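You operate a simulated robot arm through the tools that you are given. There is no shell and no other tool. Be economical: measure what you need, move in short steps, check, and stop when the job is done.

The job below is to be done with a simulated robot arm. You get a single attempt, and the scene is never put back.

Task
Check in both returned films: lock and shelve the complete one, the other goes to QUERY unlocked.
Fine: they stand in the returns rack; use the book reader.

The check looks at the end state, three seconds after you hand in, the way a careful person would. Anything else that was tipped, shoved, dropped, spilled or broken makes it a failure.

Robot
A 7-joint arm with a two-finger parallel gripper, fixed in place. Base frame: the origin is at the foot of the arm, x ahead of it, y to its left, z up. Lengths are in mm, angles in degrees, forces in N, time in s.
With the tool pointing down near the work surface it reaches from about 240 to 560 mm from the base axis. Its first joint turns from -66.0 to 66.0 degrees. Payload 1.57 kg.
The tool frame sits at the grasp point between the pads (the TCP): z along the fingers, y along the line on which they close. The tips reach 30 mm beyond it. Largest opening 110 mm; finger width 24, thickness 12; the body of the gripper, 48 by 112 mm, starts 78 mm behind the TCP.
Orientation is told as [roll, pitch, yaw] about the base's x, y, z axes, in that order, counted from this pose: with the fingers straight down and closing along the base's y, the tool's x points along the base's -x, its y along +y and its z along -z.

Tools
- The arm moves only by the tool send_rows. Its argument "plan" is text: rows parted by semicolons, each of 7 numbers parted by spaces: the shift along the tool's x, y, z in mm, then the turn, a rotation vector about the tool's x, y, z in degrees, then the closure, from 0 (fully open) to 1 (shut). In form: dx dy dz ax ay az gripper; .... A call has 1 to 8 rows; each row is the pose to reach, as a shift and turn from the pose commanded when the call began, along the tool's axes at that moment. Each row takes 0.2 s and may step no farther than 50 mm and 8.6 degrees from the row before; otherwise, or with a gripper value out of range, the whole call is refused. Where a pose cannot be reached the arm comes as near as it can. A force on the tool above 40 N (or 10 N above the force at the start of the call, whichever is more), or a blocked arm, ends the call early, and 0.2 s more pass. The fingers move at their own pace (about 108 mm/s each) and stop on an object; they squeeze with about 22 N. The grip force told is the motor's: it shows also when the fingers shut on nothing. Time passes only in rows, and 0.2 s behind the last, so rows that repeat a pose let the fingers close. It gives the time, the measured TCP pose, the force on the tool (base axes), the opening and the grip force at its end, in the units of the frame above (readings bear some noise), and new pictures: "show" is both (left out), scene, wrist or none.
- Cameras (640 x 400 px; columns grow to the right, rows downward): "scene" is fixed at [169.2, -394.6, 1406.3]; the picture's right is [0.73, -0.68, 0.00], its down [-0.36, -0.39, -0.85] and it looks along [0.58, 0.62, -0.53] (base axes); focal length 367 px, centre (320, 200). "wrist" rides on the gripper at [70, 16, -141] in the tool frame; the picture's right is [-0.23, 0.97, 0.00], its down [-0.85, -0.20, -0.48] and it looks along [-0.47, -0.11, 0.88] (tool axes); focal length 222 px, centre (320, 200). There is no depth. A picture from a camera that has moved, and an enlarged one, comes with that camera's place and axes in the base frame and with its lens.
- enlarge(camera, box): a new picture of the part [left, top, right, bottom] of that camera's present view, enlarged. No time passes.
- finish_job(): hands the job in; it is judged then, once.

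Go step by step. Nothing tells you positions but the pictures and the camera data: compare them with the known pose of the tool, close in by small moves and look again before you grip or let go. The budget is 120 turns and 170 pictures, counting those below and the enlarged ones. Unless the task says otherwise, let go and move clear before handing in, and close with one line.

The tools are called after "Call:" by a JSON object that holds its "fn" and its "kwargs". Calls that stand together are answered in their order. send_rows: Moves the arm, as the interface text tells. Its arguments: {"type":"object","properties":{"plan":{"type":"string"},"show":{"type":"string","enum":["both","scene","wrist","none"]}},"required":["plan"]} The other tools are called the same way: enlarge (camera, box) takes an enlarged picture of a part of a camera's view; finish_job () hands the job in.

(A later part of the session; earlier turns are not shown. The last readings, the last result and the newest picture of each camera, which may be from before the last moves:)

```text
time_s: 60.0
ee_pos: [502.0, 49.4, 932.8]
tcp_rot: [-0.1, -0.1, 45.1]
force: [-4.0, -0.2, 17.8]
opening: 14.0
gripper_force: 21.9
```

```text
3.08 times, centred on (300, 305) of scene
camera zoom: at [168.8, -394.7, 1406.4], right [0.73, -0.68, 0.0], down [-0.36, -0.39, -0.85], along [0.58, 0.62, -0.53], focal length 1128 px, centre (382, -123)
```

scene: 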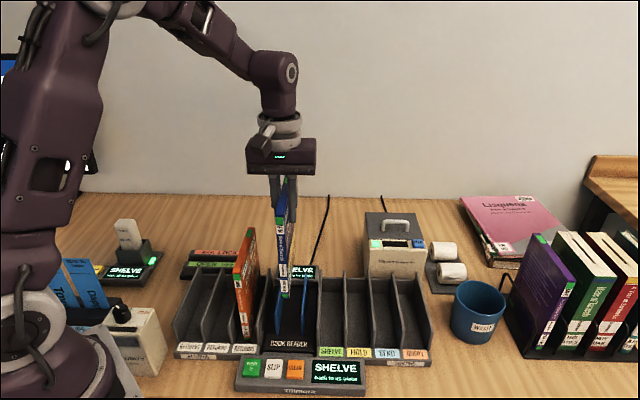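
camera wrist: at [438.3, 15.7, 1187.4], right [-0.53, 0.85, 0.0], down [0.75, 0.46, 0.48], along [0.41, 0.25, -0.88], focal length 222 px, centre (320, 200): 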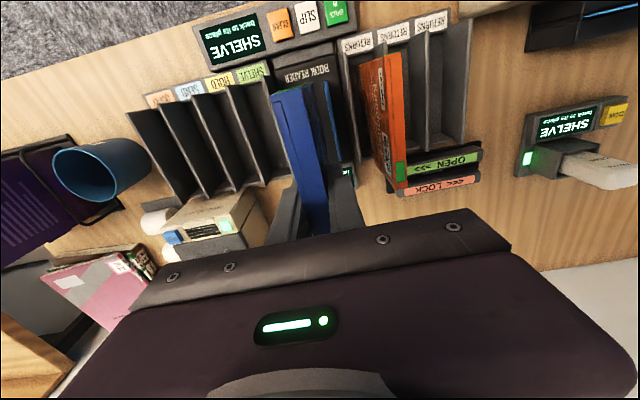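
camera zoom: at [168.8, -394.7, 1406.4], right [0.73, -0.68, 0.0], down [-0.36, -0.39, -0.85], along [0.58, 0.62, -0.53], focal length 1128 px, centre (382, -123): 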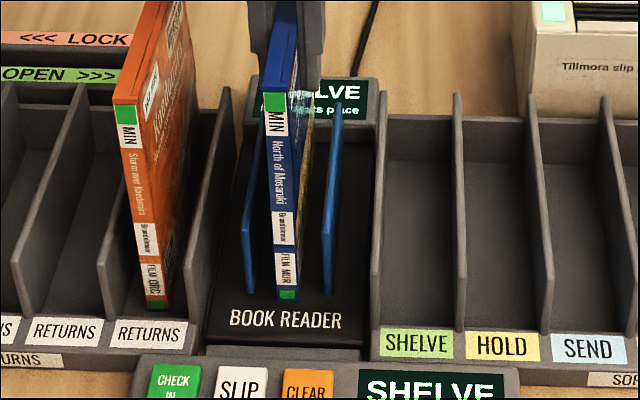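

Seated. I'll release, rise, and go to CHECK IN.

Call:
{"fn": "send_rows", "kwargs": {"plan": "0 0 -1 0 0 0 0.8; 0 0 -1 0 0 0 0.6; 0 0 -1 0 0 0 0.6; 0 0 -40 0 0 0 0.6; 0 0 -80 0 0 0 0.6; 0 0 -110 0 0 0 0.6; 0 0 -110 0 0 0 0.6", "show": "none"}}

Call:
{"fn": "enlarge", "kwargs": {"camera": "scene", "box": [220, 190, 360, 370]}}

Call:
{"fn": "send_rows", "kwargs": {"plan": "40 15 0 0 0 0 0.8; 80 30 0 0 0 0 1; 115 45 0 0 0 0 1; 147.5 59.5 20 0 0 0 1; 147.5 59.5 65 0 0 0 1; 147.5 59.5 110 0 0 0 1; 147.5 59.5 155 0 0 0 1; 147.5 59.5 205 0 0 0 1", "show": "wrist"}}

```text
time_s: 61.6
ee_pos: [502.0, 51.5, 1042.4]
tcp_rot: [0.0, 0.0, 45.1]
force: [-0.1, 0.3, -0.2]
opening: 43.9
gripper_force: 0.0
```

```text
2.22 times, centred on (290, 280) of scene
camera zoom: at [169.2, -394.6, 1406.3], right [0.73, -0.68, 0.0], down [-0.36, -0.39, -0.85], along [0.58, 0.62, -0.53], focal length 815 px, centre (387, 22)
```

zoom: 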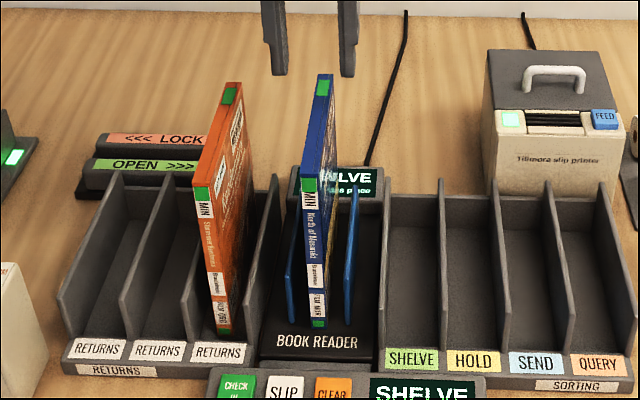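

```text
time_s: 63.4
ee_pos: [356.2, -14.3, 835.5]
tcp_rot: [0.1, 0.0, 45.0]
force: [0.1, 0.1, -0.3]
opening: 0.2
gripper_force: 21.2
camera wrist: at [295.0, -50.6, 977.2], right [-0.53, 0.85, 0.0], down [0.75, 0.46, 0.48], along [0.41, 0.25, -0.88], focal length 222 px, centre (320, 200)
```

wrist: 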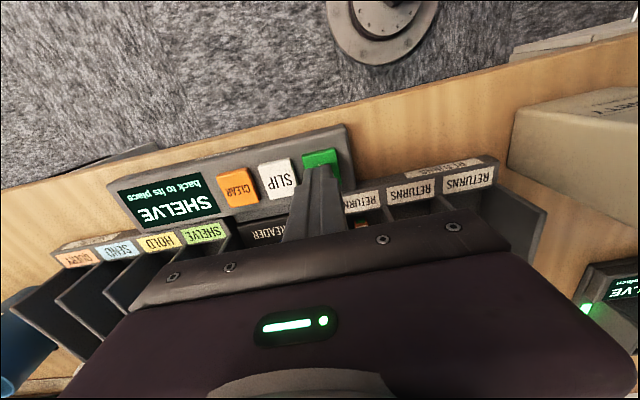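

Positioned over CHECK IN, so I'll press.

Call:
{"fn": "send_rows", "kwargs": {"plan": "0 0 8 0 0 0 1; 0 0 14 0 0 0 1; 0 0 17 0 0 0 1; 0 0 19 0 0 0 1; 0 0 21 0 0 0 1", "show": "none"}}

Call:
{"fn": "enlarge", "kwargs": {"camera": "scene", "box": [200, 290, 380, 400]}}

```text
time_s: 64.6
ee_pos: [356.4, -13.5, 817.6]
tcp_rot: [-0.2, -0.1, 44.9]
force: [0.7, 0.7, 17.3]
opening: 0.1
gripper_force: 21.2
```

```text
3.56 times, centred on (290, 345) of scene
camera zoom: at [169.0, -394.6, 1406.3], right [0.73, -0.68, 0.0], down [-0.36, -0.39, -0.85], along [0.58, 0.62, -0.53], focal length 1304 px, centre (427, -316)
```

zoom: 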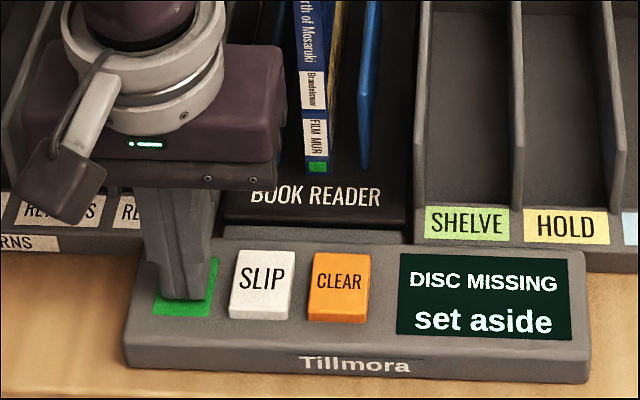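

"DISC MISSING – set aside" confirms blue goes to QUERY. I'll rise and go back over the blue case.

Call:
{"fn": "send_rows", "kwargs": {"plan": "0 0 -30 0 0 0 1; 0 0 -75 0 0 0 1; 0 0 -120 0 0 0 1; 0 0 -165 0 0 0 1; 0 0 -210 0 0 0 1; 0 0 -225 0 0 0 1; 0 0 -225 0 0 0 1", "show": "none"}}

Call:
{"fn": "send_rows", "kwargs": {"plan": "-35 -14 0 0 0 0 0.9; -75 -29 0 0 0 0 0.55; -115 -44 0 0 0 0 0.55; -147.5 -58.5 0 0 0 0 0.55; -147.5 -58.5 0 0 0 0 0.55", "show": "wrist"}}

Call:
{"fn": "enlarge", "kwargs": {"camera": "wrist", "box": [230, 60, 450, 230]}}

```text
time_s: 66.2
ee_pos: [357.2, -13.4, 1040.1]
tcp_rot: [0.0, 0.0, 45.0]
force: [-0.3, 0.8, -0.4]
opening: 0.0
gripper_force: 21.3
```

```text
time_s: 67.4
ee_pos: [502.2, 51.2, 1040.3]
tcp_rot: [0.0, 0.0, 45.1]
force: [0.3, 0.5, -0.9]
opening: 49.8
gripper_force: 0.1
camera wrist: at [440.3, 15.2, 1183.3], right [-0.53, 0.85, 0.0], down [0.75, 0.46, 0.48], along [0.41, 0.25, -0.88], focal length 222 px, centre (320, 200)
```

wrist: 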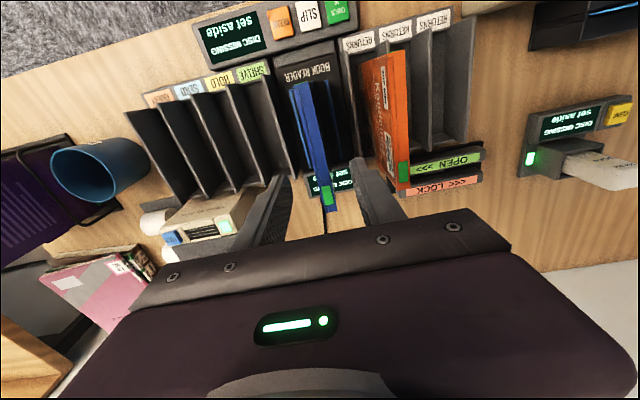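

```text
2.35 times, centred on (340, 145) of wrist
camera zoom: at [440.3, 15.2, 1183.3], right [-0.53, 0.85, 0.0], down [0.75, 0.46, 0.48], along [0.41, 0.25, -0.88], focal length 523 px, centre (273, 329)
```

zoom: 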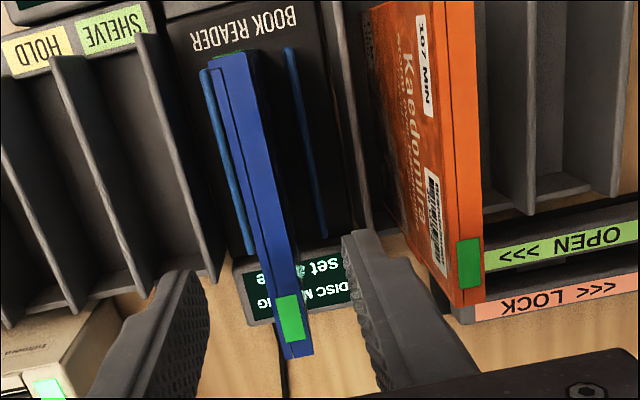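

The blue case is centred. I'll grip it slightly nearer the spine to help reach the far QUERY slot, then lift.

Call:
{"fn": "send_rows", "kwargs": {"plan": "9 0 20 0 0 0 0.55; 18 0 55 0 0 0 0.55; 18 0 90 0 0 0 0.55; 18 0 104 0 0 0 0.55; 18 0 104 0 0 0 0.8; 18 0 104 0 0 0 1; 18 0 104 0 0 0 1; 18 0 104 0 0 0 1", "show": "none"}}

Call:
{"fn": "send_rows", "kwargs": {"plan": "0 0 -30 0 0 0 1; 0 0 -70 0 0 0 1; 0 0 -110 0 0 0 1; 0 -30 -130 0 0 0 1; 0 -70 -130 0 0 0 1; 0 -110 -130 0 0 0 1; 0 -150 -130 0 0 0 1; 0 -150 -130 0 0 0 1", "show": "both"}}

```text
time_s: 69.2
ee_pos: [488.9, 36.2, 938.2]
tcp_rot: [-0.1, 0.0, 44.9]
force: [-0.9, -0.3, -0.3]
opening: 14.3
gripper_force: 22.5
```

```text
time_s: 71.0
ee_pos: [594.3, -69.6, 1067.5]
tcp_rot: [0.0, -0.1, 45.0]
force: [0.3, -1.0, -0.3]
opening: 14.0
gripper_force: 21.8
camera wrist: at [532.9, -106.9, 1208.3], right [-0.53, 0.85, 0.0], down [0.75, 0.46, 0.48], along [0.41, 0.25, -0.88], focal length 222 px, centre (320, 200)
```

scene: 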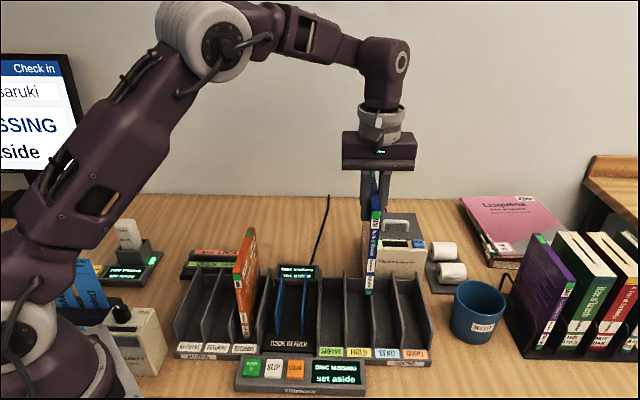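
wrist: 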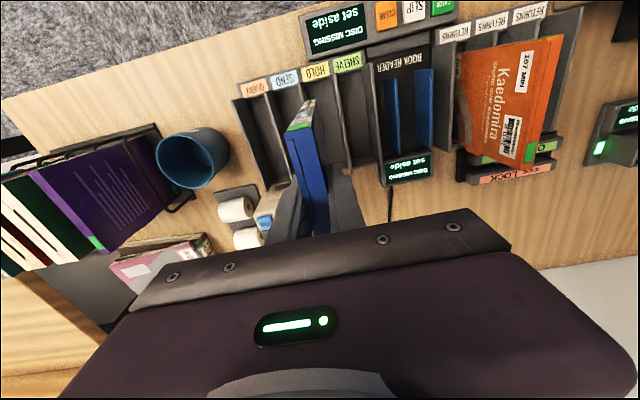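

Reach is fine so far, so I'll continue to the QUERY slot at r≈566.

Call:
{"fn": "send_rows", "kwargs": {"plan": "0 -30 0 0 0 0 1; 0 -60 0 0 0 0 1; 0 -96 0 0 0 0 1; 0 -96 0 0 0 0 1", "show": "both"}}

Call:
{"fn": "enlarge", "kwargs": {"camera": "scene", "box": [330, 190, 490, 370]}}

Call:
{"fn": "enlarge", "kwargs": {"camera": "wrist", "box": [200, 30, 460, 230]}}

```text
time_s: 72.0
ee_pos: [651.8, -135.7, 1066.4]
tcp_rot: [-0.1, 0.2, 45.3]
force: [0.3, 0.6, 0.2]
opening: 14.0
gripper_force: 22.1
out of reach, approached as far as the arm can: row 3, 4
camera wrist: at [590.2, -172.1, 1207.0], right [-0.53, 0.85, 0.0], down [0.74, 0.47, 0.48], along [0.41, 0.25, -0.88], focal length 222 px, centre (320, 200)
```

scene: 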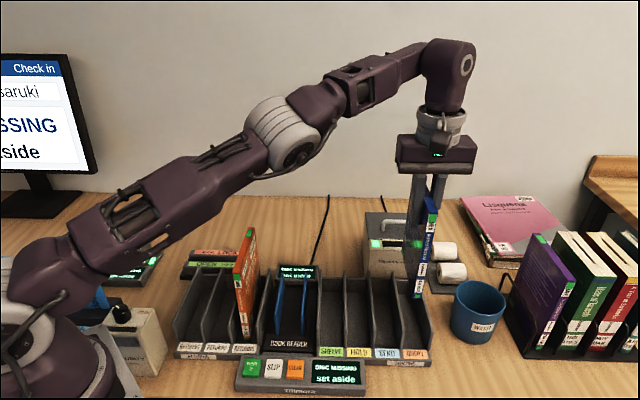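
wrist: 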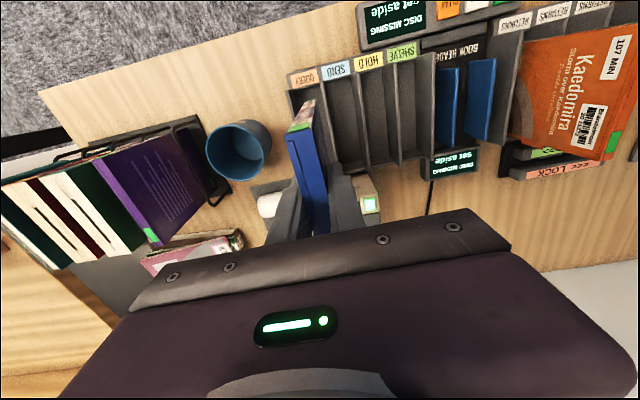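

```text
2.22 times, centred on (410, 280) of scene
camera zoom: at [169.2, -394.7, 1406.3], right [0.73, -0.68, 0.0], down [-0.36, -0.39, -0.85], along [0.58, 0.62, -0.53], focal length 815 px, centre (120, 22)
```

zoom: 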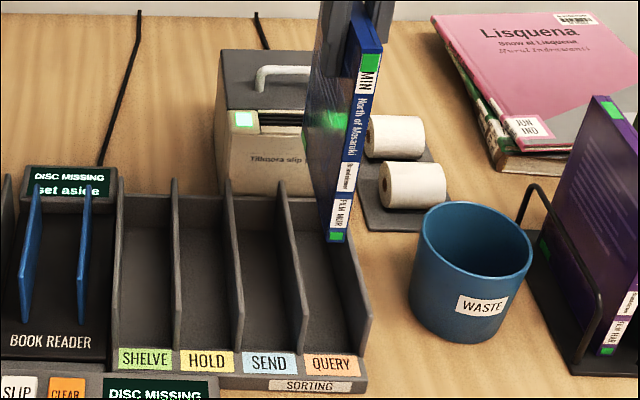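

```text
2.00 times, centred on (330, 130) of wrist
camera zoom: at [590.2, -172.1, 1207.0], right [-0.53, 0.85, 0.0], down [0.74, 0.47, 0.48], along [0.41, 0.25, -0.88], focal length 444 px, centre (300, 340)
```

zoom: 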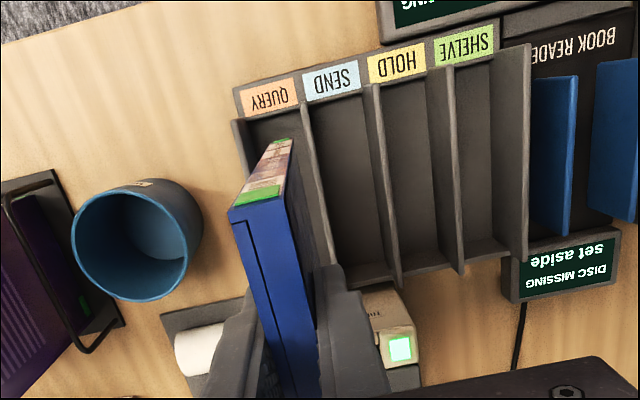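

I'm at the reach limit at this height (r≈557, target ≈564). Lowering should gain reach, so I'll go down a little and re-measure.

Call:
{"fn": "send_rows", "kwargs": {"plan": "0 0 10 0 0 0 1; 0 0 20 0 0 0 1; 0 0 25 0 0 0 1; 0 0 25 0 0 0 1", "show": "none"}}

```text
time_s: 73.0
ee_pos: [652.7, -135.7, 1040.9]
tcp_rot: [0.0, -0.1, 45.0]
force: [-0.1, 0.6, 0.1]
opening: 14.4
gripper_force: 21.3
```

Call:
{"fn": "send_rows", "kwargs": {"plan": "0 -3 0 0 0 0 1; 0 -6.5 0 0 0 0 1; 0 -6.5 0 0 0 0 1", "show": "both"}}

Call:
{"fn": "enlarge", "kwargs": {"camera": "scene", "box": [350, 220, 470, 370]}}

Call:
{"fn": "enlarge", "kwargs": {"camera": "wrist", "box": [240, 30, 400, 230]}}

```text
time_s: 73.8
ee_pos: [657.2, -139.3, 1041.2]
tcp_rot: [0.0, 0.0, 44.9]
force: [-0.5, -0.3, -1.2]
opening: 14.0
gripper_force: 21.9
camera wrist: at [594.9, -176.3, 1182.8], right [-0.53, 0.85, 0.0], down [0.75, 0.46, 0.48], along [0.41, 0.25, -0.88], focal length 222 px, centre (320, 200)
```

scene: 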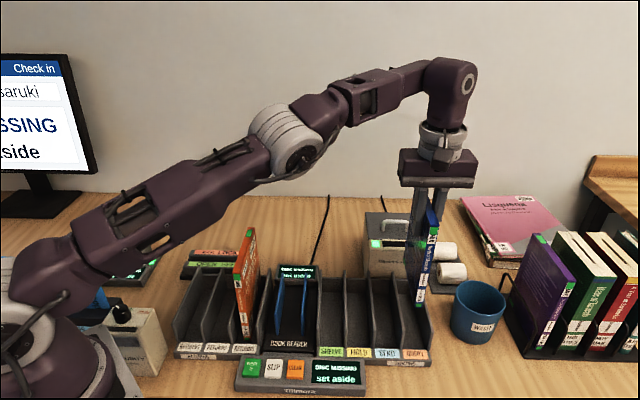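
wrist: 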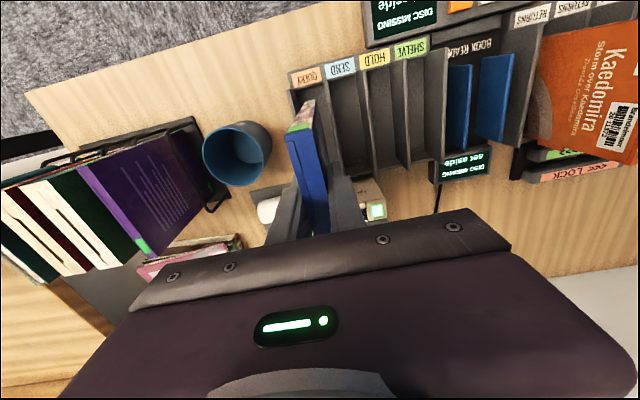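

```text
2.67 times, centred on (410, 295) of scene
camera zoom: at [169.2, -394.6, 1406.3], right [0.73, -0.68, 0.0], down [-0.36, -0.39, -0.85], along [0.58, 0.62, -0.53], focal length 978 px, centre (80, -53)
```

zoom: 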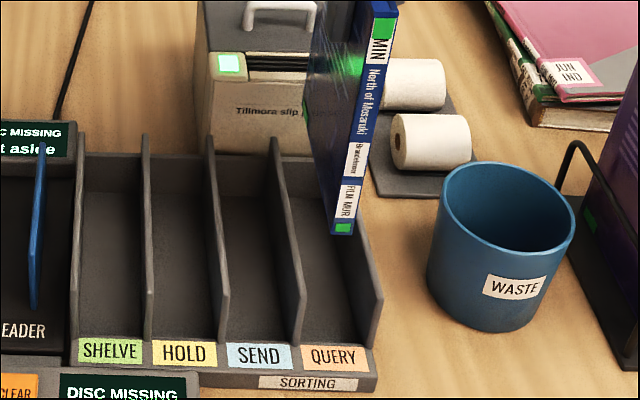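

```text
2.00 times, centred on (320, 130) of wrist
camera zoom: at [594.9, -176.3, 1182.8], right [-0.53, 0.85, 0.0], down [0.75, 0.46, 0.48], along [0.41, 0.25, -0.88], focal length 444 px, centre (320, 340)
```

zoom: 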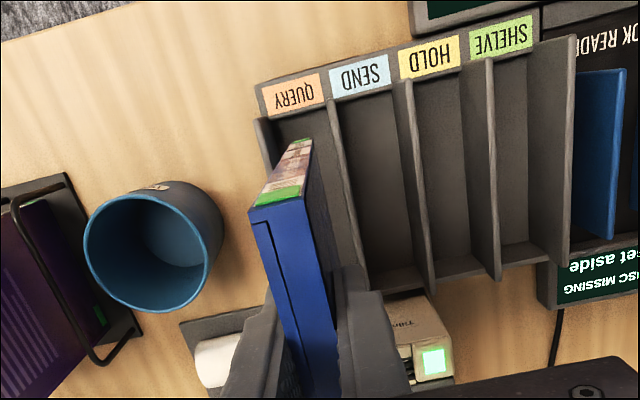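

It's aligned with QUERY (r≈563). I'll lower partway into the slot and check.

Call:
{"fn": "send_rows", "kwargs": {"plan": "0 0 20 0 0 0 1; 0 0 40 0 0 0 1; 0 0 60 0 0 0 1; 0 0 60 0 0 0 1", "show": "none"}}

Call:
{"fn": "enlarge", "kwargs": {"camera": "scene", "box": [350, 220, 470, 370]}}

Call:
{"fn": "enlarge", "kwargs": {"camera": "wrist", "box": [240, 30, 400, 230]}}

```text
time_s: 74.8
ee_pos: [656.0, -139.6, 981.6]
tcp_rot: [0.1, 0.0, 45.0]
force: [0.6, 0.5, -0.2]
opening: 14.1
gripper_force: 21.9
```

```text
2.67 times, centred on (410, 295) of scene
camera zoom: at [169.2, -394.6, 1406.3], right [0.73, -0.68, 0.0], down [-0.36, -0.39, -0.85], along [0.58, 0.62, -0.53], focal length 978 px, centre (80, -53)
```

zoom: 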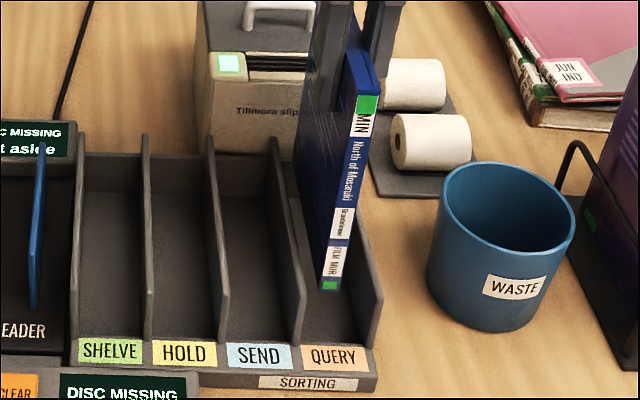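

```text
2.00 times, centred on (320, 130) of wrist
camera zoom: at [594.2, -175.8, 1122.9], right [-0.53, 0.85, 0.0], down [0.75, 0.46, 0.48], along [0.41, 0.25, -0.88], focal length 444 px, centre (320, 340)
```

zoom: 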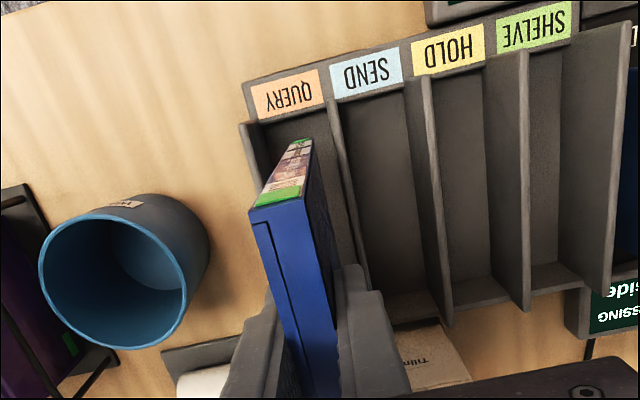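

Call:
{"fn": "send_rows", "kwargs": {"plan": "0 0 20 0 0 0 1; 0 0 38 0 0 0 1; 0 0 45 0 0 0 1; 0 0 45 0 0 0 1", "show": "none"}}

Call:
{"fn": "send_rows", "kwargs": {"plan": "0 0 2 0 0 0 1; 0 0 4 0 0 0 1; 0 0 6 0 0 0 1; 0 0 7 0 0 0 1", "show": "none"}}

Call:
{"fn": "enlarge", "kwargs": {"camera": "scene", "box": [350, 220, 470, 370]}}

```text
time_s: 75.8
ee_pos: [655.1, -139.0, 935.6]
tcp_rot: [0.0, 0.0, 44.9]
force: [-0.8, 0.6, -1.3]
opening: 14.1
gripper_force: 22.9
```

```text
time_s: 76.8
ee_pos: [657.8, -138.8, 930.1]
tcp_rot: [0.0, -0.1, 45.0]
force: [-1.1, -0.7, -1.1]
opening: 14.2
gripper_force: 21.8
```

```text
2.67 times, centred on (410, 295) of scene
camera zoom: at [169.2, -394.6, 1406.3], right [0.73, -0.68, 0.0], down [-0.36, -0.39, -0.85], along [0.58, 0.62, -0.53], focal length 978 px, centre (80, -53)
```

zoom: 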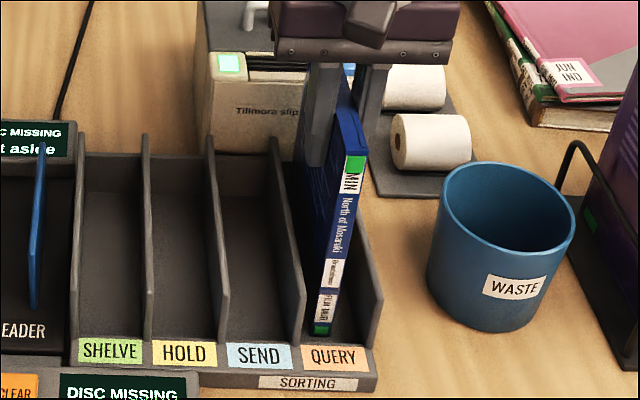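

Call:
{"fn": "send_rows", "kwargs": {"plan": "0 0 1 0 0 0 1; 0 0 2 0 0 0 1; 0 0 3 0 0 0 1", "show": "none"}}

```text
time_s: 77.6
ee_pos: [657.3, -140.5, 927.8]
tcp_rot: [-0.2, -0.1, 44.9]
force: [-1.4, -0.4, 17.2]
opening: 14.7
gripper_force: 21.9
```

The case is seated in QUERY. I'll release and rise.

Call:
{"fn": "send_rows", "kwargs": {"plan": "0 0 -1 0 0 0 0.85; 0 0 -1 0 0 0 0.65; 0 0 -1 0 0 0 0.6; 0 0 -35 0 0 0 0.6; 0 0 -75 0 0 0 0.6; 0 0 -110 0 0 0 0.6; 0 0 -110 0 0 0 0.6"}}

Call:
{"fn": "enlarge", "kwargs": {"camera": "scene", "box": [350, 200, 490, 370]}}

Call:
{"fn": "enlarge", "kwargs": {"camera": "wrist", "box": [240, 30, 400, 230]}}

```text
time_s: 79.2
ee_pos: [656.6, -139.9, 1036.9]
tcp_rot: [-0.1, -0.1, 44.9]
force: [0.5, -0.3, -0.3]
opening: 43.8
gripper_force: 0.0
camera wrist: at [595.0, -175.6, 1177.9], right [-0.53, 0.85, 0.0], down [0.75, 0.46, 0.48], along [0.41, 0.25, -0.88], focal length 222 px, centre (320, 200)
```

scene: 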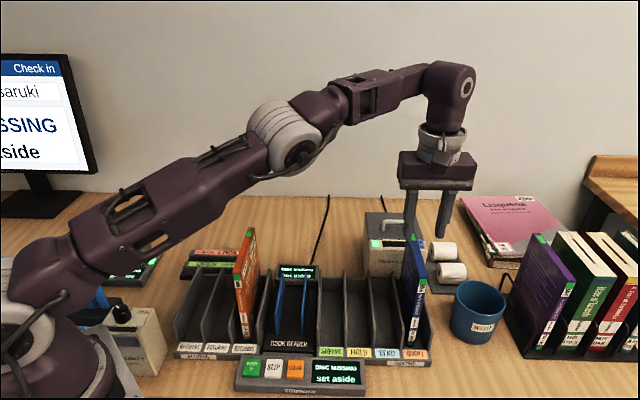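
wrist: 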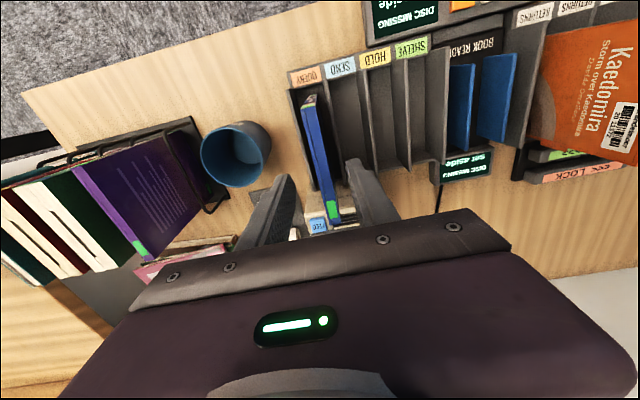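

```text
2.35 times, centred on (420, 285) of scene
camera zoom: at [169.2, -394.6, 1406.3], right [0.73, -0.68, 0.0], down [-0.36, -0.39, -0.85], along [0.58, 0.62, -0.53], focal length 863 px, centre (85, 0)
```

zoom: 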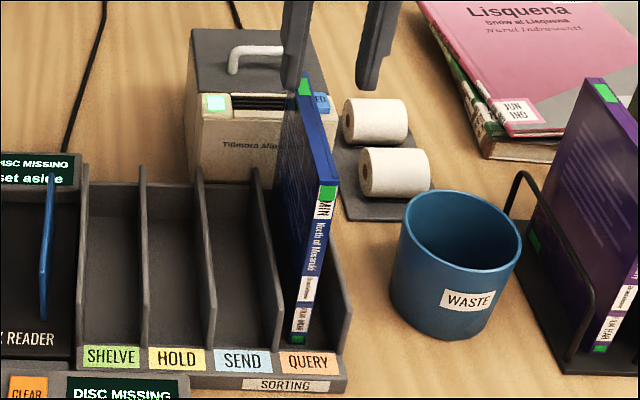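

```text
2.00 times, centred on (320, 130) of wrist
camera zoom: at [595.0, -175.6, 1177.9], right [-0.53, 0.85, 0.0], down [0.75, 0.46, 0.48], along [0.41, 0.25, -0.88], focal length 444 px, centre (320, 340)
```

zoom: 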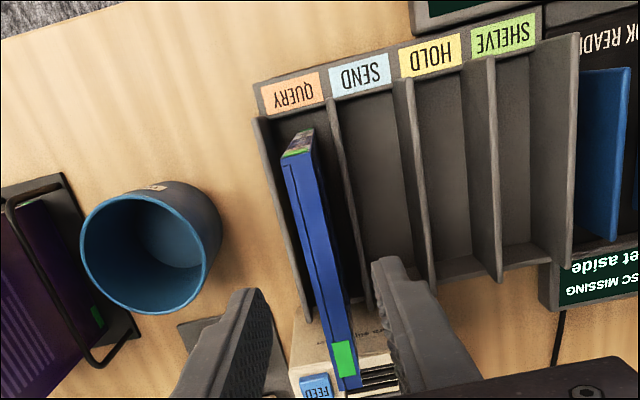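

Blue stands upright in QUERY with its marks green. Next I'll fly over the LOCK device for a clear look from above.

Call:
{"fn": "send_rows", "kwargs": {"plan": "-10 40 -10 0 0 0 0.6; -20 80 -20 0 0 0 0.6; -35 125 -23 0 0 0 0.6; -50 170 -23 0 0 0 0.6; -65 215 -23 0 0 0 0.6; -80 260 -23 0 0 0 0.6; -95 305 -23 0 0 0 0.6; -110 350 -23 0 0 0 0.6", "show": "none"}}

Call:
{"fn": "send_rows", "kwargs": {"plan": "-20 30 0 0 0 0 0.6; -35 65 0 0 0 0 0.6; -45 97 0 0 0 0 0.6; -45 97 0 0 0 0 0.6", "show": "both"}}

Call:
{"fn": "enlarge", "kwargs": {"camera": "wrist", "box": [240, 80, 430, 200]}}

Call:
{"fn": "enlarge", "kwargs": {"camera": "scene", "box": [170, 230, 270, 300]}}

```text
time_s: 81.0
ee_pos: [487.1, 186.3, 1059.3]
tcp_rot: [0.0, 0.0, 44.8]
force: [0.0, -0.5, -0.4]
opening: 44.0
gripper_force: 0.1
```

```text
time_s: 82.0
ee_pos: [448.8, 287.0, 1058.4]
tcp_rot: [0.0, 0.1, 44.9]
force: [-0.5, 0.3, 0.1]
opening: 44.0
gripper_force: 0.1
camera wrist: at [387.5, 250.8, 1199.2], right [-0.53, 0.85, 0.0], down [0.75, 0.46, 0.48], along [0.41, 0.25, -0.88], focal length 222 px, centre (320, 200)
```

scene: 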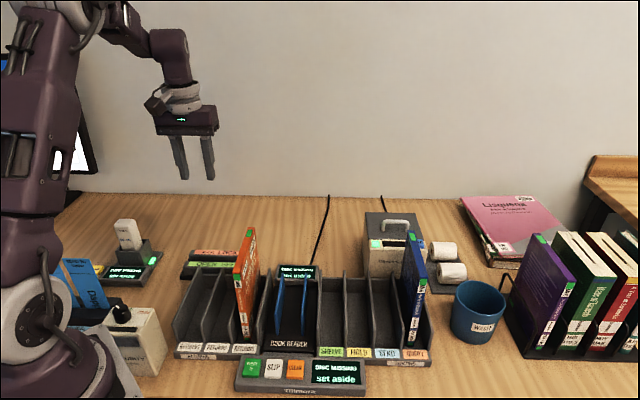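
wrist: 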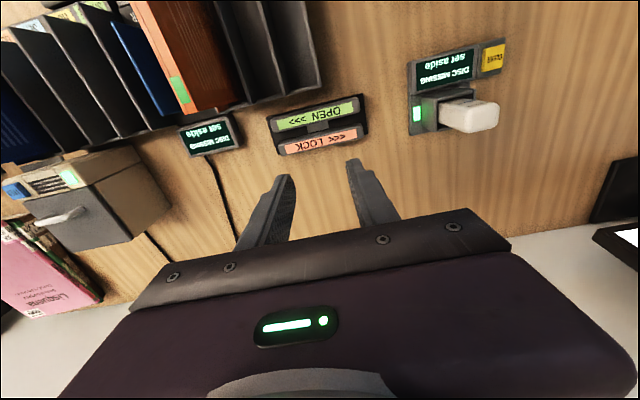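

```text
3.33 times, centred on (335, 140) of wrist
camera zoom: at [387.5, 250.8, 1199.2], right [-0.53, 0.85, 0.0], down [0.75, 0.46, 0.48], along [0.41, 0.25, -0.88], focal length 740 px, centre (270, 400)
```

zoom: 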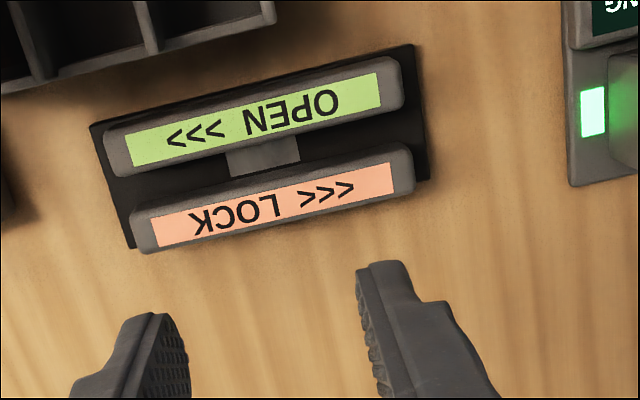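

```text
5.71 times, centred on (220, 265) of scene
camera zoom: at [169.2, -394.6, 1406.3], right [0.73, -0.68, 0.0], down [-0.36, -0.39, -0.85], along [0.58, 0.62, -0.53], focal length 2095 px, centre (891, -171)
```

zoom: 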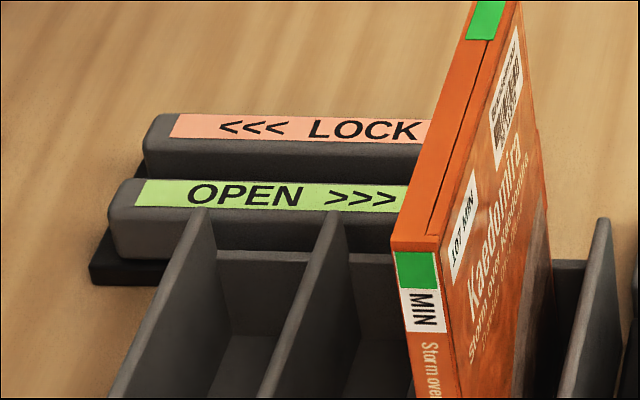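

The device is parallel to the rack: channel centre d≈522, gap ≈20 mm, bar tops z≈805, grey block at r≈118. Now I'll get the orange case.

Call:
{"fn": "send_rows", "kwargs": {"plan": "30 -30 0 0 0 0 0.55; 60 -60 0 0 0 0 0.55; 90 -90 0 0 0 0 0.55; 120 -119 0 0 0 0 0.55; 136 -119 0 0 0 0 0.55; 136 -119 0 0 0 0 0.55", "show": "wrist"}}

Call:
{"fn": "enlarge", "kwargs": {"camera": "wrist", "box": [230, 60, 450, 230]}}

```text
time_s: 83.4
ee_pos: [438.2, 107.4, 1058.3]
tcp_rot: [0.1, 0.0, 44.9]
force: [0.0, -0.6, -0.2]
opening: 49.4
gripper_force: 0.0
camera wrist: at [375.9, 71.0, 1199.6], right [-0.53, 0.85, 0.0], down [0.75, 0.46, 0.48], along [0.41, 0.25, -0.88], focal length 222 px, centre (320, 200)
```

wrist: 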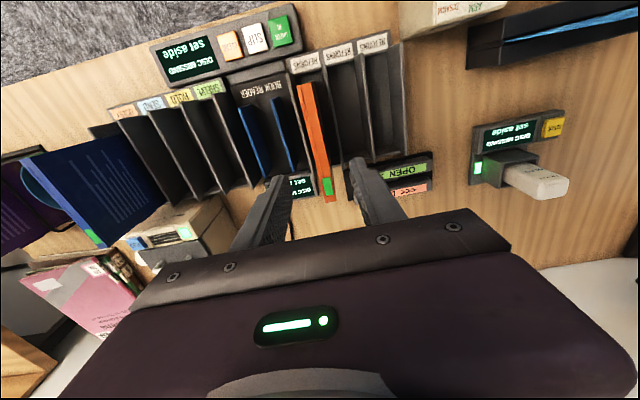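

```text
2.35 times, centred on (340, 145) of wrist
camera zoom: at [375.9, 71.0, 1199.6], right [-0.53, 0.85, 0.0], down [0.75, 0.46, 0.48], along [0.41, 0.25, -0.88], focal length 523 px, centre (273, 329)
```

zoom: 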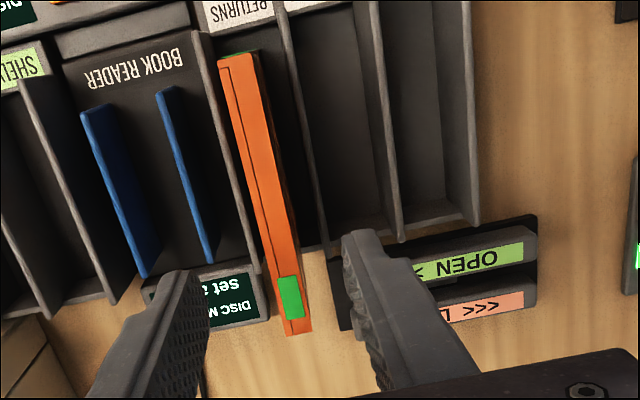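

Aligned. I'll descend, grip, lift and rotate by 90° so the case lies along the channel direction.

Call:
{"fn": "send_rows", "kwargs": {"plan": "0 1 40 0 0 0 0.55; 0 1 80 0 0 0 0.55; 0 1 115 0 0 0 0.55; 0 1 131 0 0 0 0.55; 0 1 131 0 0 0 0.8; 0 1 131 0 0 0 1; 0 1 131 0 0 0 1; 0 1 131 0 0 0 1", "show": "none"}}

Call:
{"fn": "send_rows", "kwargs": {"plan": "0 0 -40 0 0 0 1; 0 0 -80 0 0 0 1; 0 0 -120 0 0 0 1; 0 0 -150 0 0 0 1; -30 0 -150 0 0 0 1; -60 0 -150 0 0 0 1; -60 0 -150 0 0 8 1; -60 0 -150 0 0 16 1", "show": "none"}}

Call:
{"fn": "send_rows", "kwargs": {"plan": "0 0 0 0 0 8 1; 0 0 0 0 0 16 1; 0 0 0 0 0 24 1; 0 0 0 0 0 32 1; 0 0 0 0 0 40 1; 0 0 0 0 0 48 1; 0 0 0 0 0 56 1; 0 0 0 0 0 64 1", "show": "none"}}

Call:
{"fn": "send_rows", "kwargs": {"plan": "0 0 0 0 0 8 1; 0 0 0 0 0 10 1; 0 0 0 0 0 10 1", "show": "both"}}

```text
time_s: 85.2
ee_pos: [437.3, 107.7, 931.0]
tcp_rot: [0.0, -0.1, 45.0]
force: [0.5, 0.1, 0.1]
opening: 13.9
gripper_force: 21.8
```

```text
time_s: 87.0
ee_pos: [481.6, 150.7, 1079.1]
tcp_rot: [0.0, 0.1, 28.9]
force: [0.8, 0.2, -0.4]
opening: 13.9
gripper_force: 22.2
```

```text
time_s: 88.8
ee_pos: [480.0, 150.5, 1077.3]
tcp_rot: [0.0, 0.0, -35.3]
force: [-0.4, -1.2, -0.5]
opening: 13.8
gripper_force: 21.9
```

```text
time_s: 89.6
ee_pos: [480.5, 151.2, 1078.6]
tcp_rot: [-0.1, 0.0, -45.1]
force: [-0.2, 0.2, -0.8]
opening: 13.8
gripper_force: 22.2
camera wrist: at [441.3, 212.1, 1219.7], right [0.85, 0.53, 0.0], down [0.46, -0.75, 0.48], along [0.25, -0.41, -0.88], focal length 222 px, centre (320, 200)
```

scene: 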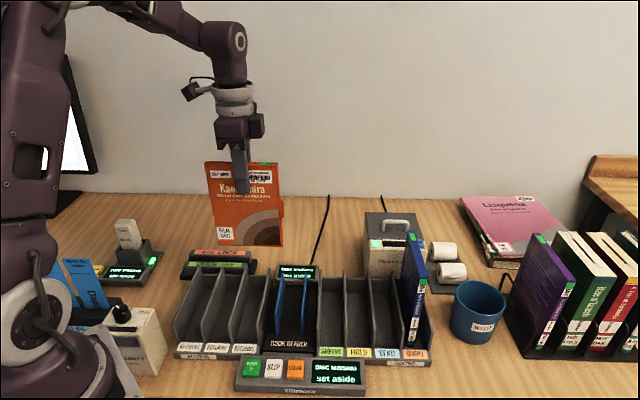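
wrist: 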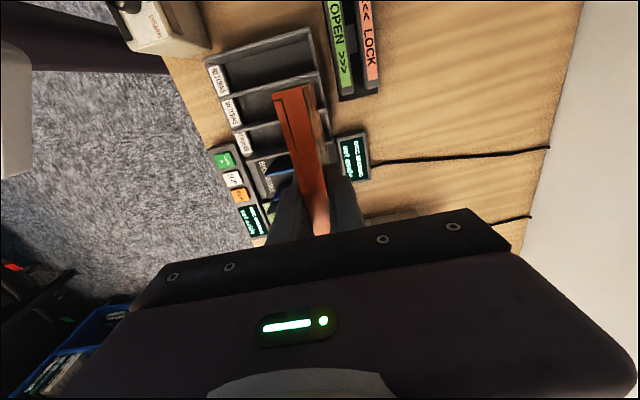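

The case is now along the channel. I'll move over its right portion (r≈195, d≈522) with the bottom still above the bars.

Call:
{"fn": "send_rows", "kwargs": {"plan": "10 25 0 0 0 0 1; 20 50 0 0 0 0 1; 38 75 0 0 0 0 1; 38 75 30 0 0 0 1; 38 75 60 0 0 0 1; 38 75 80 0 0 0 1; 38 75 80 0 0 0 1", "show": "both"}}

Call:
{"fn": "enlarge", "kwargs": {"camera": "scene", "box": [170, 180, 290, 310]}}

Call:
{"fn": "enlarge", "kwargs": {"camera": "wrist", "box": [220, 20, 420, 220]}}

```text
time_s: 91.2
ee_pos: [506.8, 229.1, 997.5]
tcp_rot: [0.0, 0.1, -45.0]
force: [0.6, 0.1, -1.2]
opening: 13.9
gripper_force: 22.0
camera wrist: at [468.0, 290.8, 1139.5], right [0.85, 0.53, 0.0], down [0.46, -0.75, 0.48], along [0.25, -0.41, -0.88], focal length 222 px, centre (320, 200)
```

scene: 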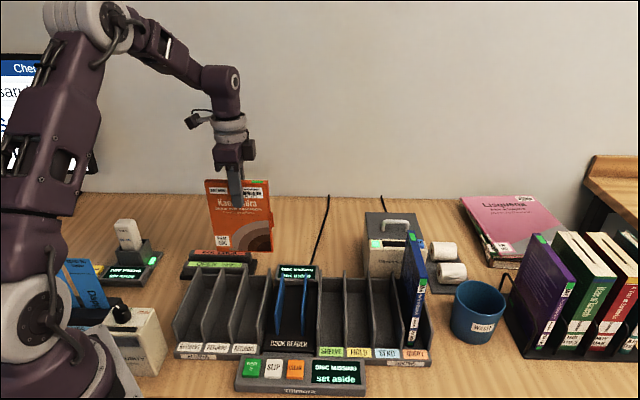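
wrist: 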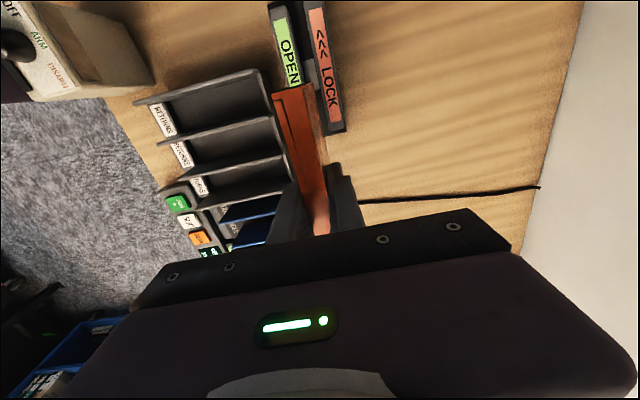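

```text
3.08 times, centred on (230, 245) of scene
camera zoom: at [169.2, -394.6, 1406.3], right [0.73, -0.68, 0.0], down [-0.36, -0.39, -0.85], along [0.58, 0.62, -0.53], focal length 1128 px, centre (597, 62)
```

zoom: 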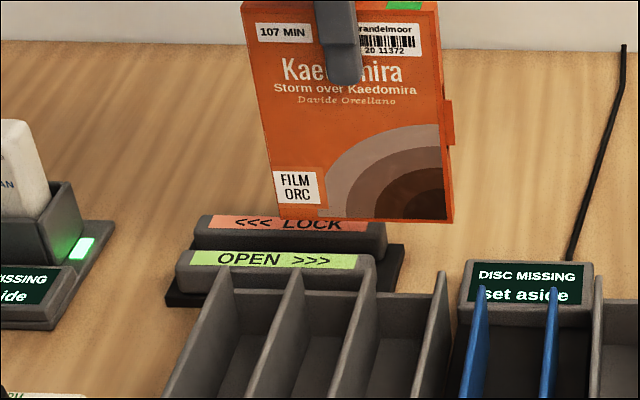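

```text
2.00 times, centred on (320, 120) of wrist
camera zoom: at [468.0, 290.8, 1139.5], right [0.85, 0.53, 0.0], down [0.46, -0.75, 0.48], along [0.25, -0.41, -0.88], focal length 444 px, centre (320, 360)
```

zoom: 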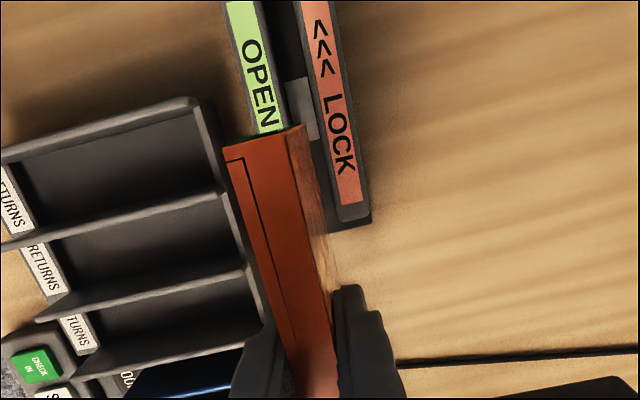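

The channel centre measures d≈522 and the tool is at 520–521. I'll nudge and lower so the bottom just enters between the bars, watching the forces.

Call:
{"fn": "send_rows", "kwargs": {"plan": "0 1 10 0 0 0 1; 0 1 18 0 0 0 1; 0 1 24 0 0 0 1; 0 1 24 0 0 0 1", "show": "wrist"}}

Call:
{"fn": "enlarge", "kwargs": {"camera": "scene", "box": [180, 200, 280, 300]}}

Call:
{"fn": "enlarge", "kwargs": {"camera": "wrist", "box": [240, 0, 380, 140]}}

```text
time_s: 92.2
ee_pos: [507.9, 230.1, 973.2]
tcp_rot: [0.0, -0.1, -45.2]
force: [0.1, 0.3, -0.8]
opening: 14.0
gripper_force: 21.7
camera wrist: at [468.8, 292.1, 1115.2], right [0.85, 0.53, 0.0], down [0.46, -0.75, 0.48], along [0.25, -0.41, -0.88], focal length 222 px, centre (320, 200)
```

wrist: 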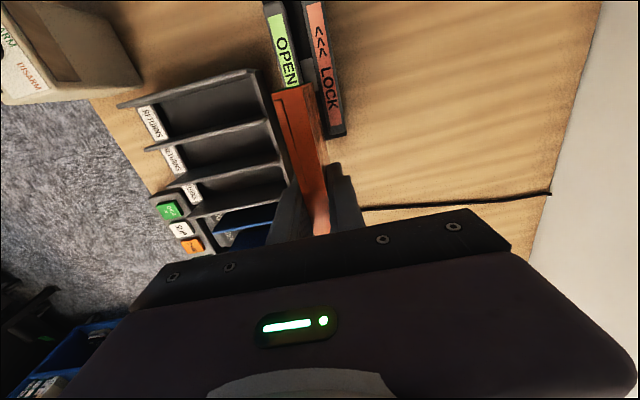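

```text
4.00 times, centred on (230, 250) of scene
camera zoom: at [169.2, -394.6, 1406.3], right [0.73, -0.68, 0.0], down [-0.36, -0.39, -0.85], along [0.58, 0.62, -0.53], focal length 1467 px, centre (680, 0)
```

zoom: 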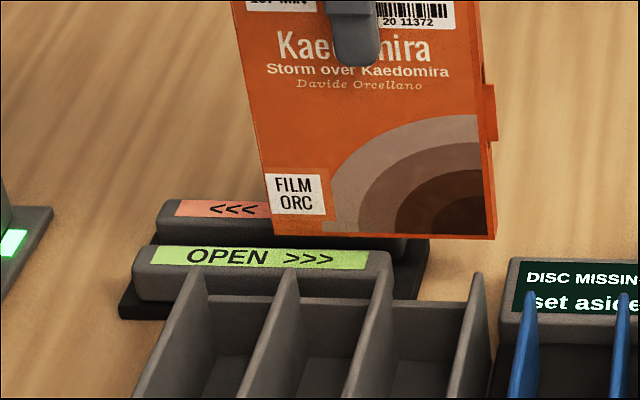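

```text
2.86 times, centred on (310, 70) of wrist
camera zoom: at [468.8, 292.1, 1115.2], right [0.85, 0.53, 0.0], down [0.46, -0.75, 0.48], along [0.25, -0.41, -0.88], focal length 635 px, centre (349, 571)
```

zoom: 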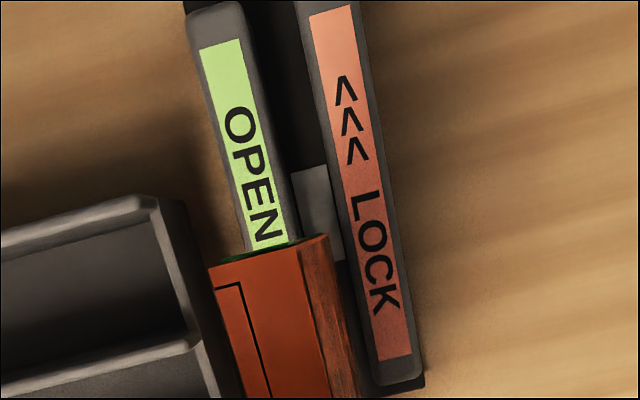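

Call:
{"fn": "send_rows", "kwargs": {"plan": "0 0.7 5 0 0 0 1; 0 0.7 10 0 0 0 1; 0 0.7 14 0 0 0 1; 0 0.7 14 0 0 0 1", "show": "none"}}

Call:
{"fn": "enlarge", "kwargs": {"camera": "scene", "box": [180, 200, 280, 300]}}

Call:
{"fn": "enlarge", "kwargs": {"camera": "wrist", "box": [240, 0, 380, 140]}}

```text
time_s: 93.2
ee_pos: [508.2, 230.0, 960.4]
tcp_rot: [-0.1, 0.0, -45.1]
force: [0.5, 1.3, -1.5]
opening: 14.0
gripper_force: 21.6
```

```text
4.00 times, centred on (230, 250) of scene
camera zoom: at [169.2, -394.6, 1406.3], right [0.73, -0.68, 0.0], down [-0.36, -0.39, -0.85], along [0.58, 0.62, -0.53], focal length 1467 px, centre (680, 0)
```

zoom: 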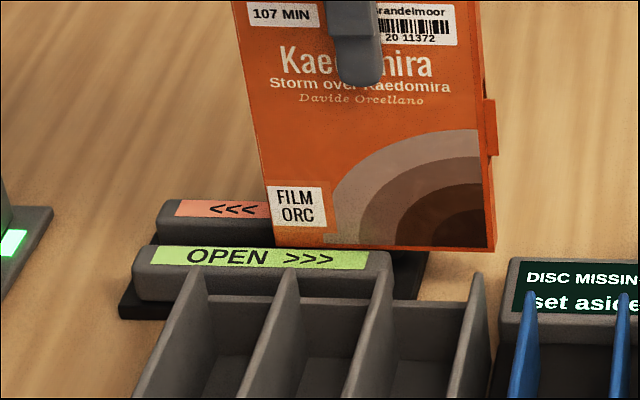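

```text
2.86 times, centred on (310, 70) of wrist
camera zoom: at [469.5, 292.8, 1100.9], right [0.85, 0.53, 0.0], down [0.46, -0.75, 0.48], along [0.25, -0.41, -0.88], focal length 635 px, centre (349, 571)
```

zoom: 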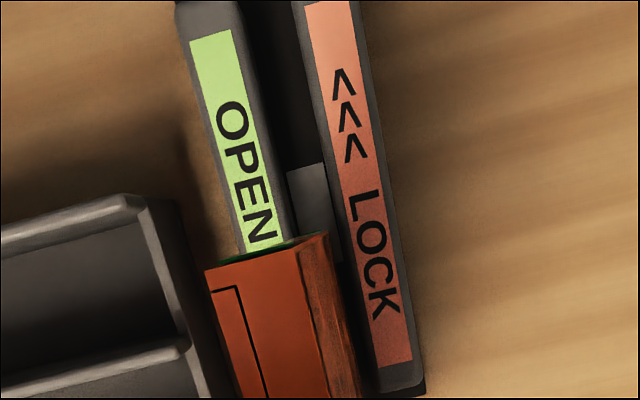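

Call:
{"fn": "send_rows", "kwargs": {"plan": "0 0 5 0 0 0 1; 0 0 10 0 0 0 1; 0 0 15 0 0 0 1; 0 0 15 0 0 0 1", "show": "none"}}

Call:
{"fn": "enlarge", "kwargs": {"camera": "scene", "box": [180, 200, 280, 300]}}

```text
time_s: 94.2
ee_pos: [506.9, 229.9, 945.1]
tcp_rot: [0.0, -0.1, -45.0]
force: [1.4, 2.2, -0.5]
opening: 13.6
gripper_force: 22.4
```

```text
4.00 times, centred on (230, 250) of scene
camera zoom: at [169.2, -394.6, 1406.3], right [0.73, -0.68, 0.0], down [-0.36, -0.39, -0.85], along [0.58, 0.62, -0.53], focal length 1467 px, centre (680, 0)
```

zoom: 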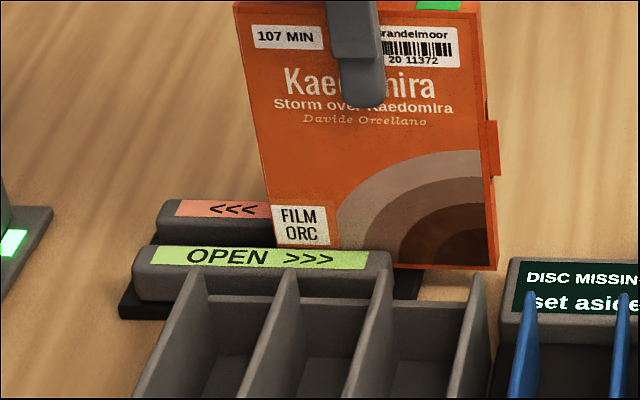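

The case is between the bars with only slight side force. I'll lower it further toward the channel floor.

Call:
{"fn": "send_rows", "kwargs": {"plan": "0 1 5 0 0 0 1; 0 1 10 0 0 0 1; 0 1 14 0 0 0 1; 0 1 14 0 0 0 1", "show": "none"}}

Call:
{"fn": "enlarge", "kwargs": {"camera": "scene", "box": [180, 200, 280, 300]}}

```text
time_s: 95.2
ee_pos: [508.4, 229.9, 931.9]
tcp_rot: [0.0, 0.0, -44.9]
force: [-0.5, -0.6, 7.5]
opening: 13.7
gripper_force: 22.2
```

```text
4.00 times, centred on (230, 250) of scene
camera zoom: at [169.1, -394.7, 1406.3], right [0.73, -0.68, 0.0], down [-0.36, -0.39, -0.85], along [0.58, 0.62, -0.53], focal length 1467 px, centre (680, 0)
```

zoom: 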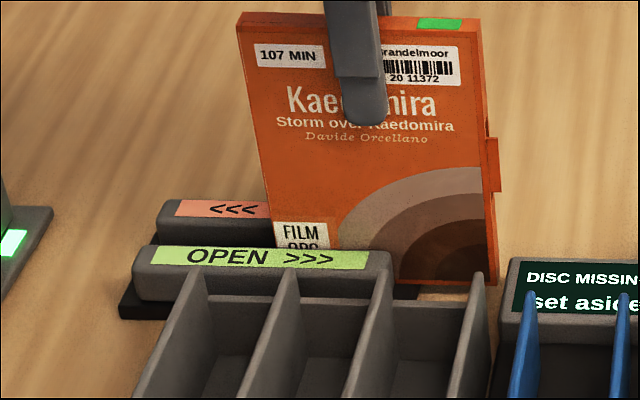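

The case touches the channel floor (7.5 N). I'll raise it 1.5 mm and slide left along LOCK "<<<".

Call:
{"fn": "send_rows", "kwargs": {"plan": "0 0 -1.5 0 0 0 1; 12 0 -1.5 0 0 0 1; 24 0 -1.5 0 0 0 1; 36 0 -1.5 0 0 0 1; 48 0 -1.5 0 0 0 1; 60 0 -1.5 0 0 0 1; 72 0 -1.5 0 0 0 1", "show": "none"}}

Call:
{"fn": "enlarge", "kwargs": {"camera": "scene", "box": [160, 190, 280, 310]}}

```text
time_s: 96.8
ee_pos: [458.1, 281.7, 932.9]
tcp_rot: [0.0, 0.0, -45.1]
force: [1.0, 1.0, -2.1]
opening: 14.0
gripper_force: 22.2
```

```text
3.33 times, centred on (220, 250) of scene
camera zoom: at [169.2, -394.6, 1406.3], right [0.73, -0.68, 0.0], down [-0.36, -0.39, -0.85], along [0.58, 0.62, -0.53], focal length 1222 px, centre (653, 33)
```

zoom: 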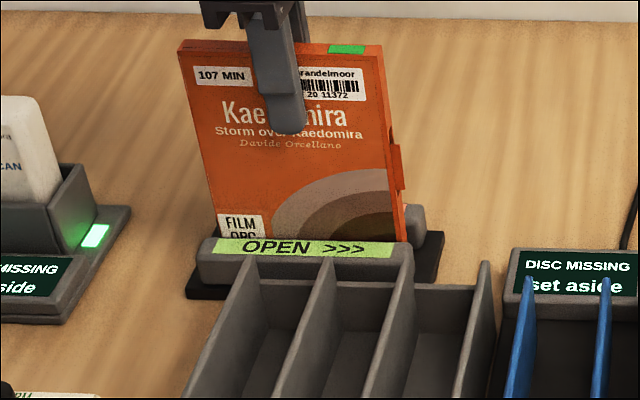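

It slides smoothly and is still green, so I'll continue all the way past the block.

Call:
{"fn": "send_rows", "kwargs": {"plan": "12 0 0 0 0 0 1; 24 0 0 0 0 0 1; 36 0 0 0 0 0 1; 48 0 0 0 0 0 1; 60 0 0 0 0 0 1; 72 0 0 0 0 0 1; 80 0 0 0 0 0 1", "show": "scene"}}

Call:
{"fn": "enlarge", "kwargs": {"camera": "scene", "box": [120, 190, 260, 310]}}

```text
time_s: 98.4
ee_pos: [400.8, 337.2, 932.4]
tcp_rot: [0.0, 0.0, -45.2]
force: [-0.1, -0.4, -1.8]
opening: 13.9
gripper_force: 21.7
```

scene: 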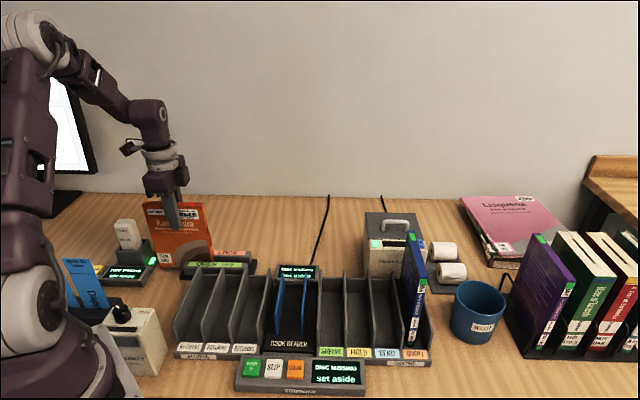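

```text
3.33 times, centred on (190, 250) of scene
camera zoom: at [169.2, -394.6, 1406.3], right [0.73, -0.68, 0.0], down [-0.36, -0.39, -0.85], along [0.58, 0.62, -0.53], focal length 1222 px, centre (753, 33)
```

zoom: 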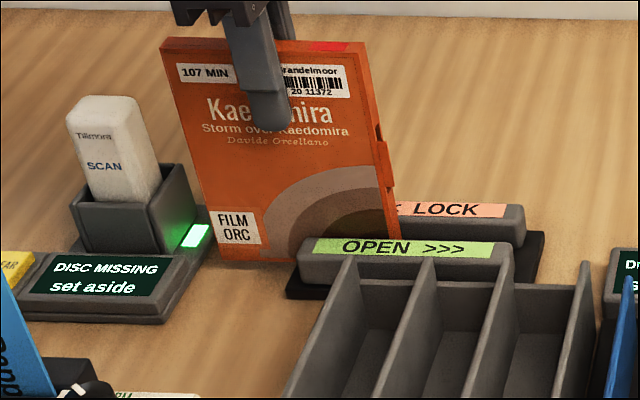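

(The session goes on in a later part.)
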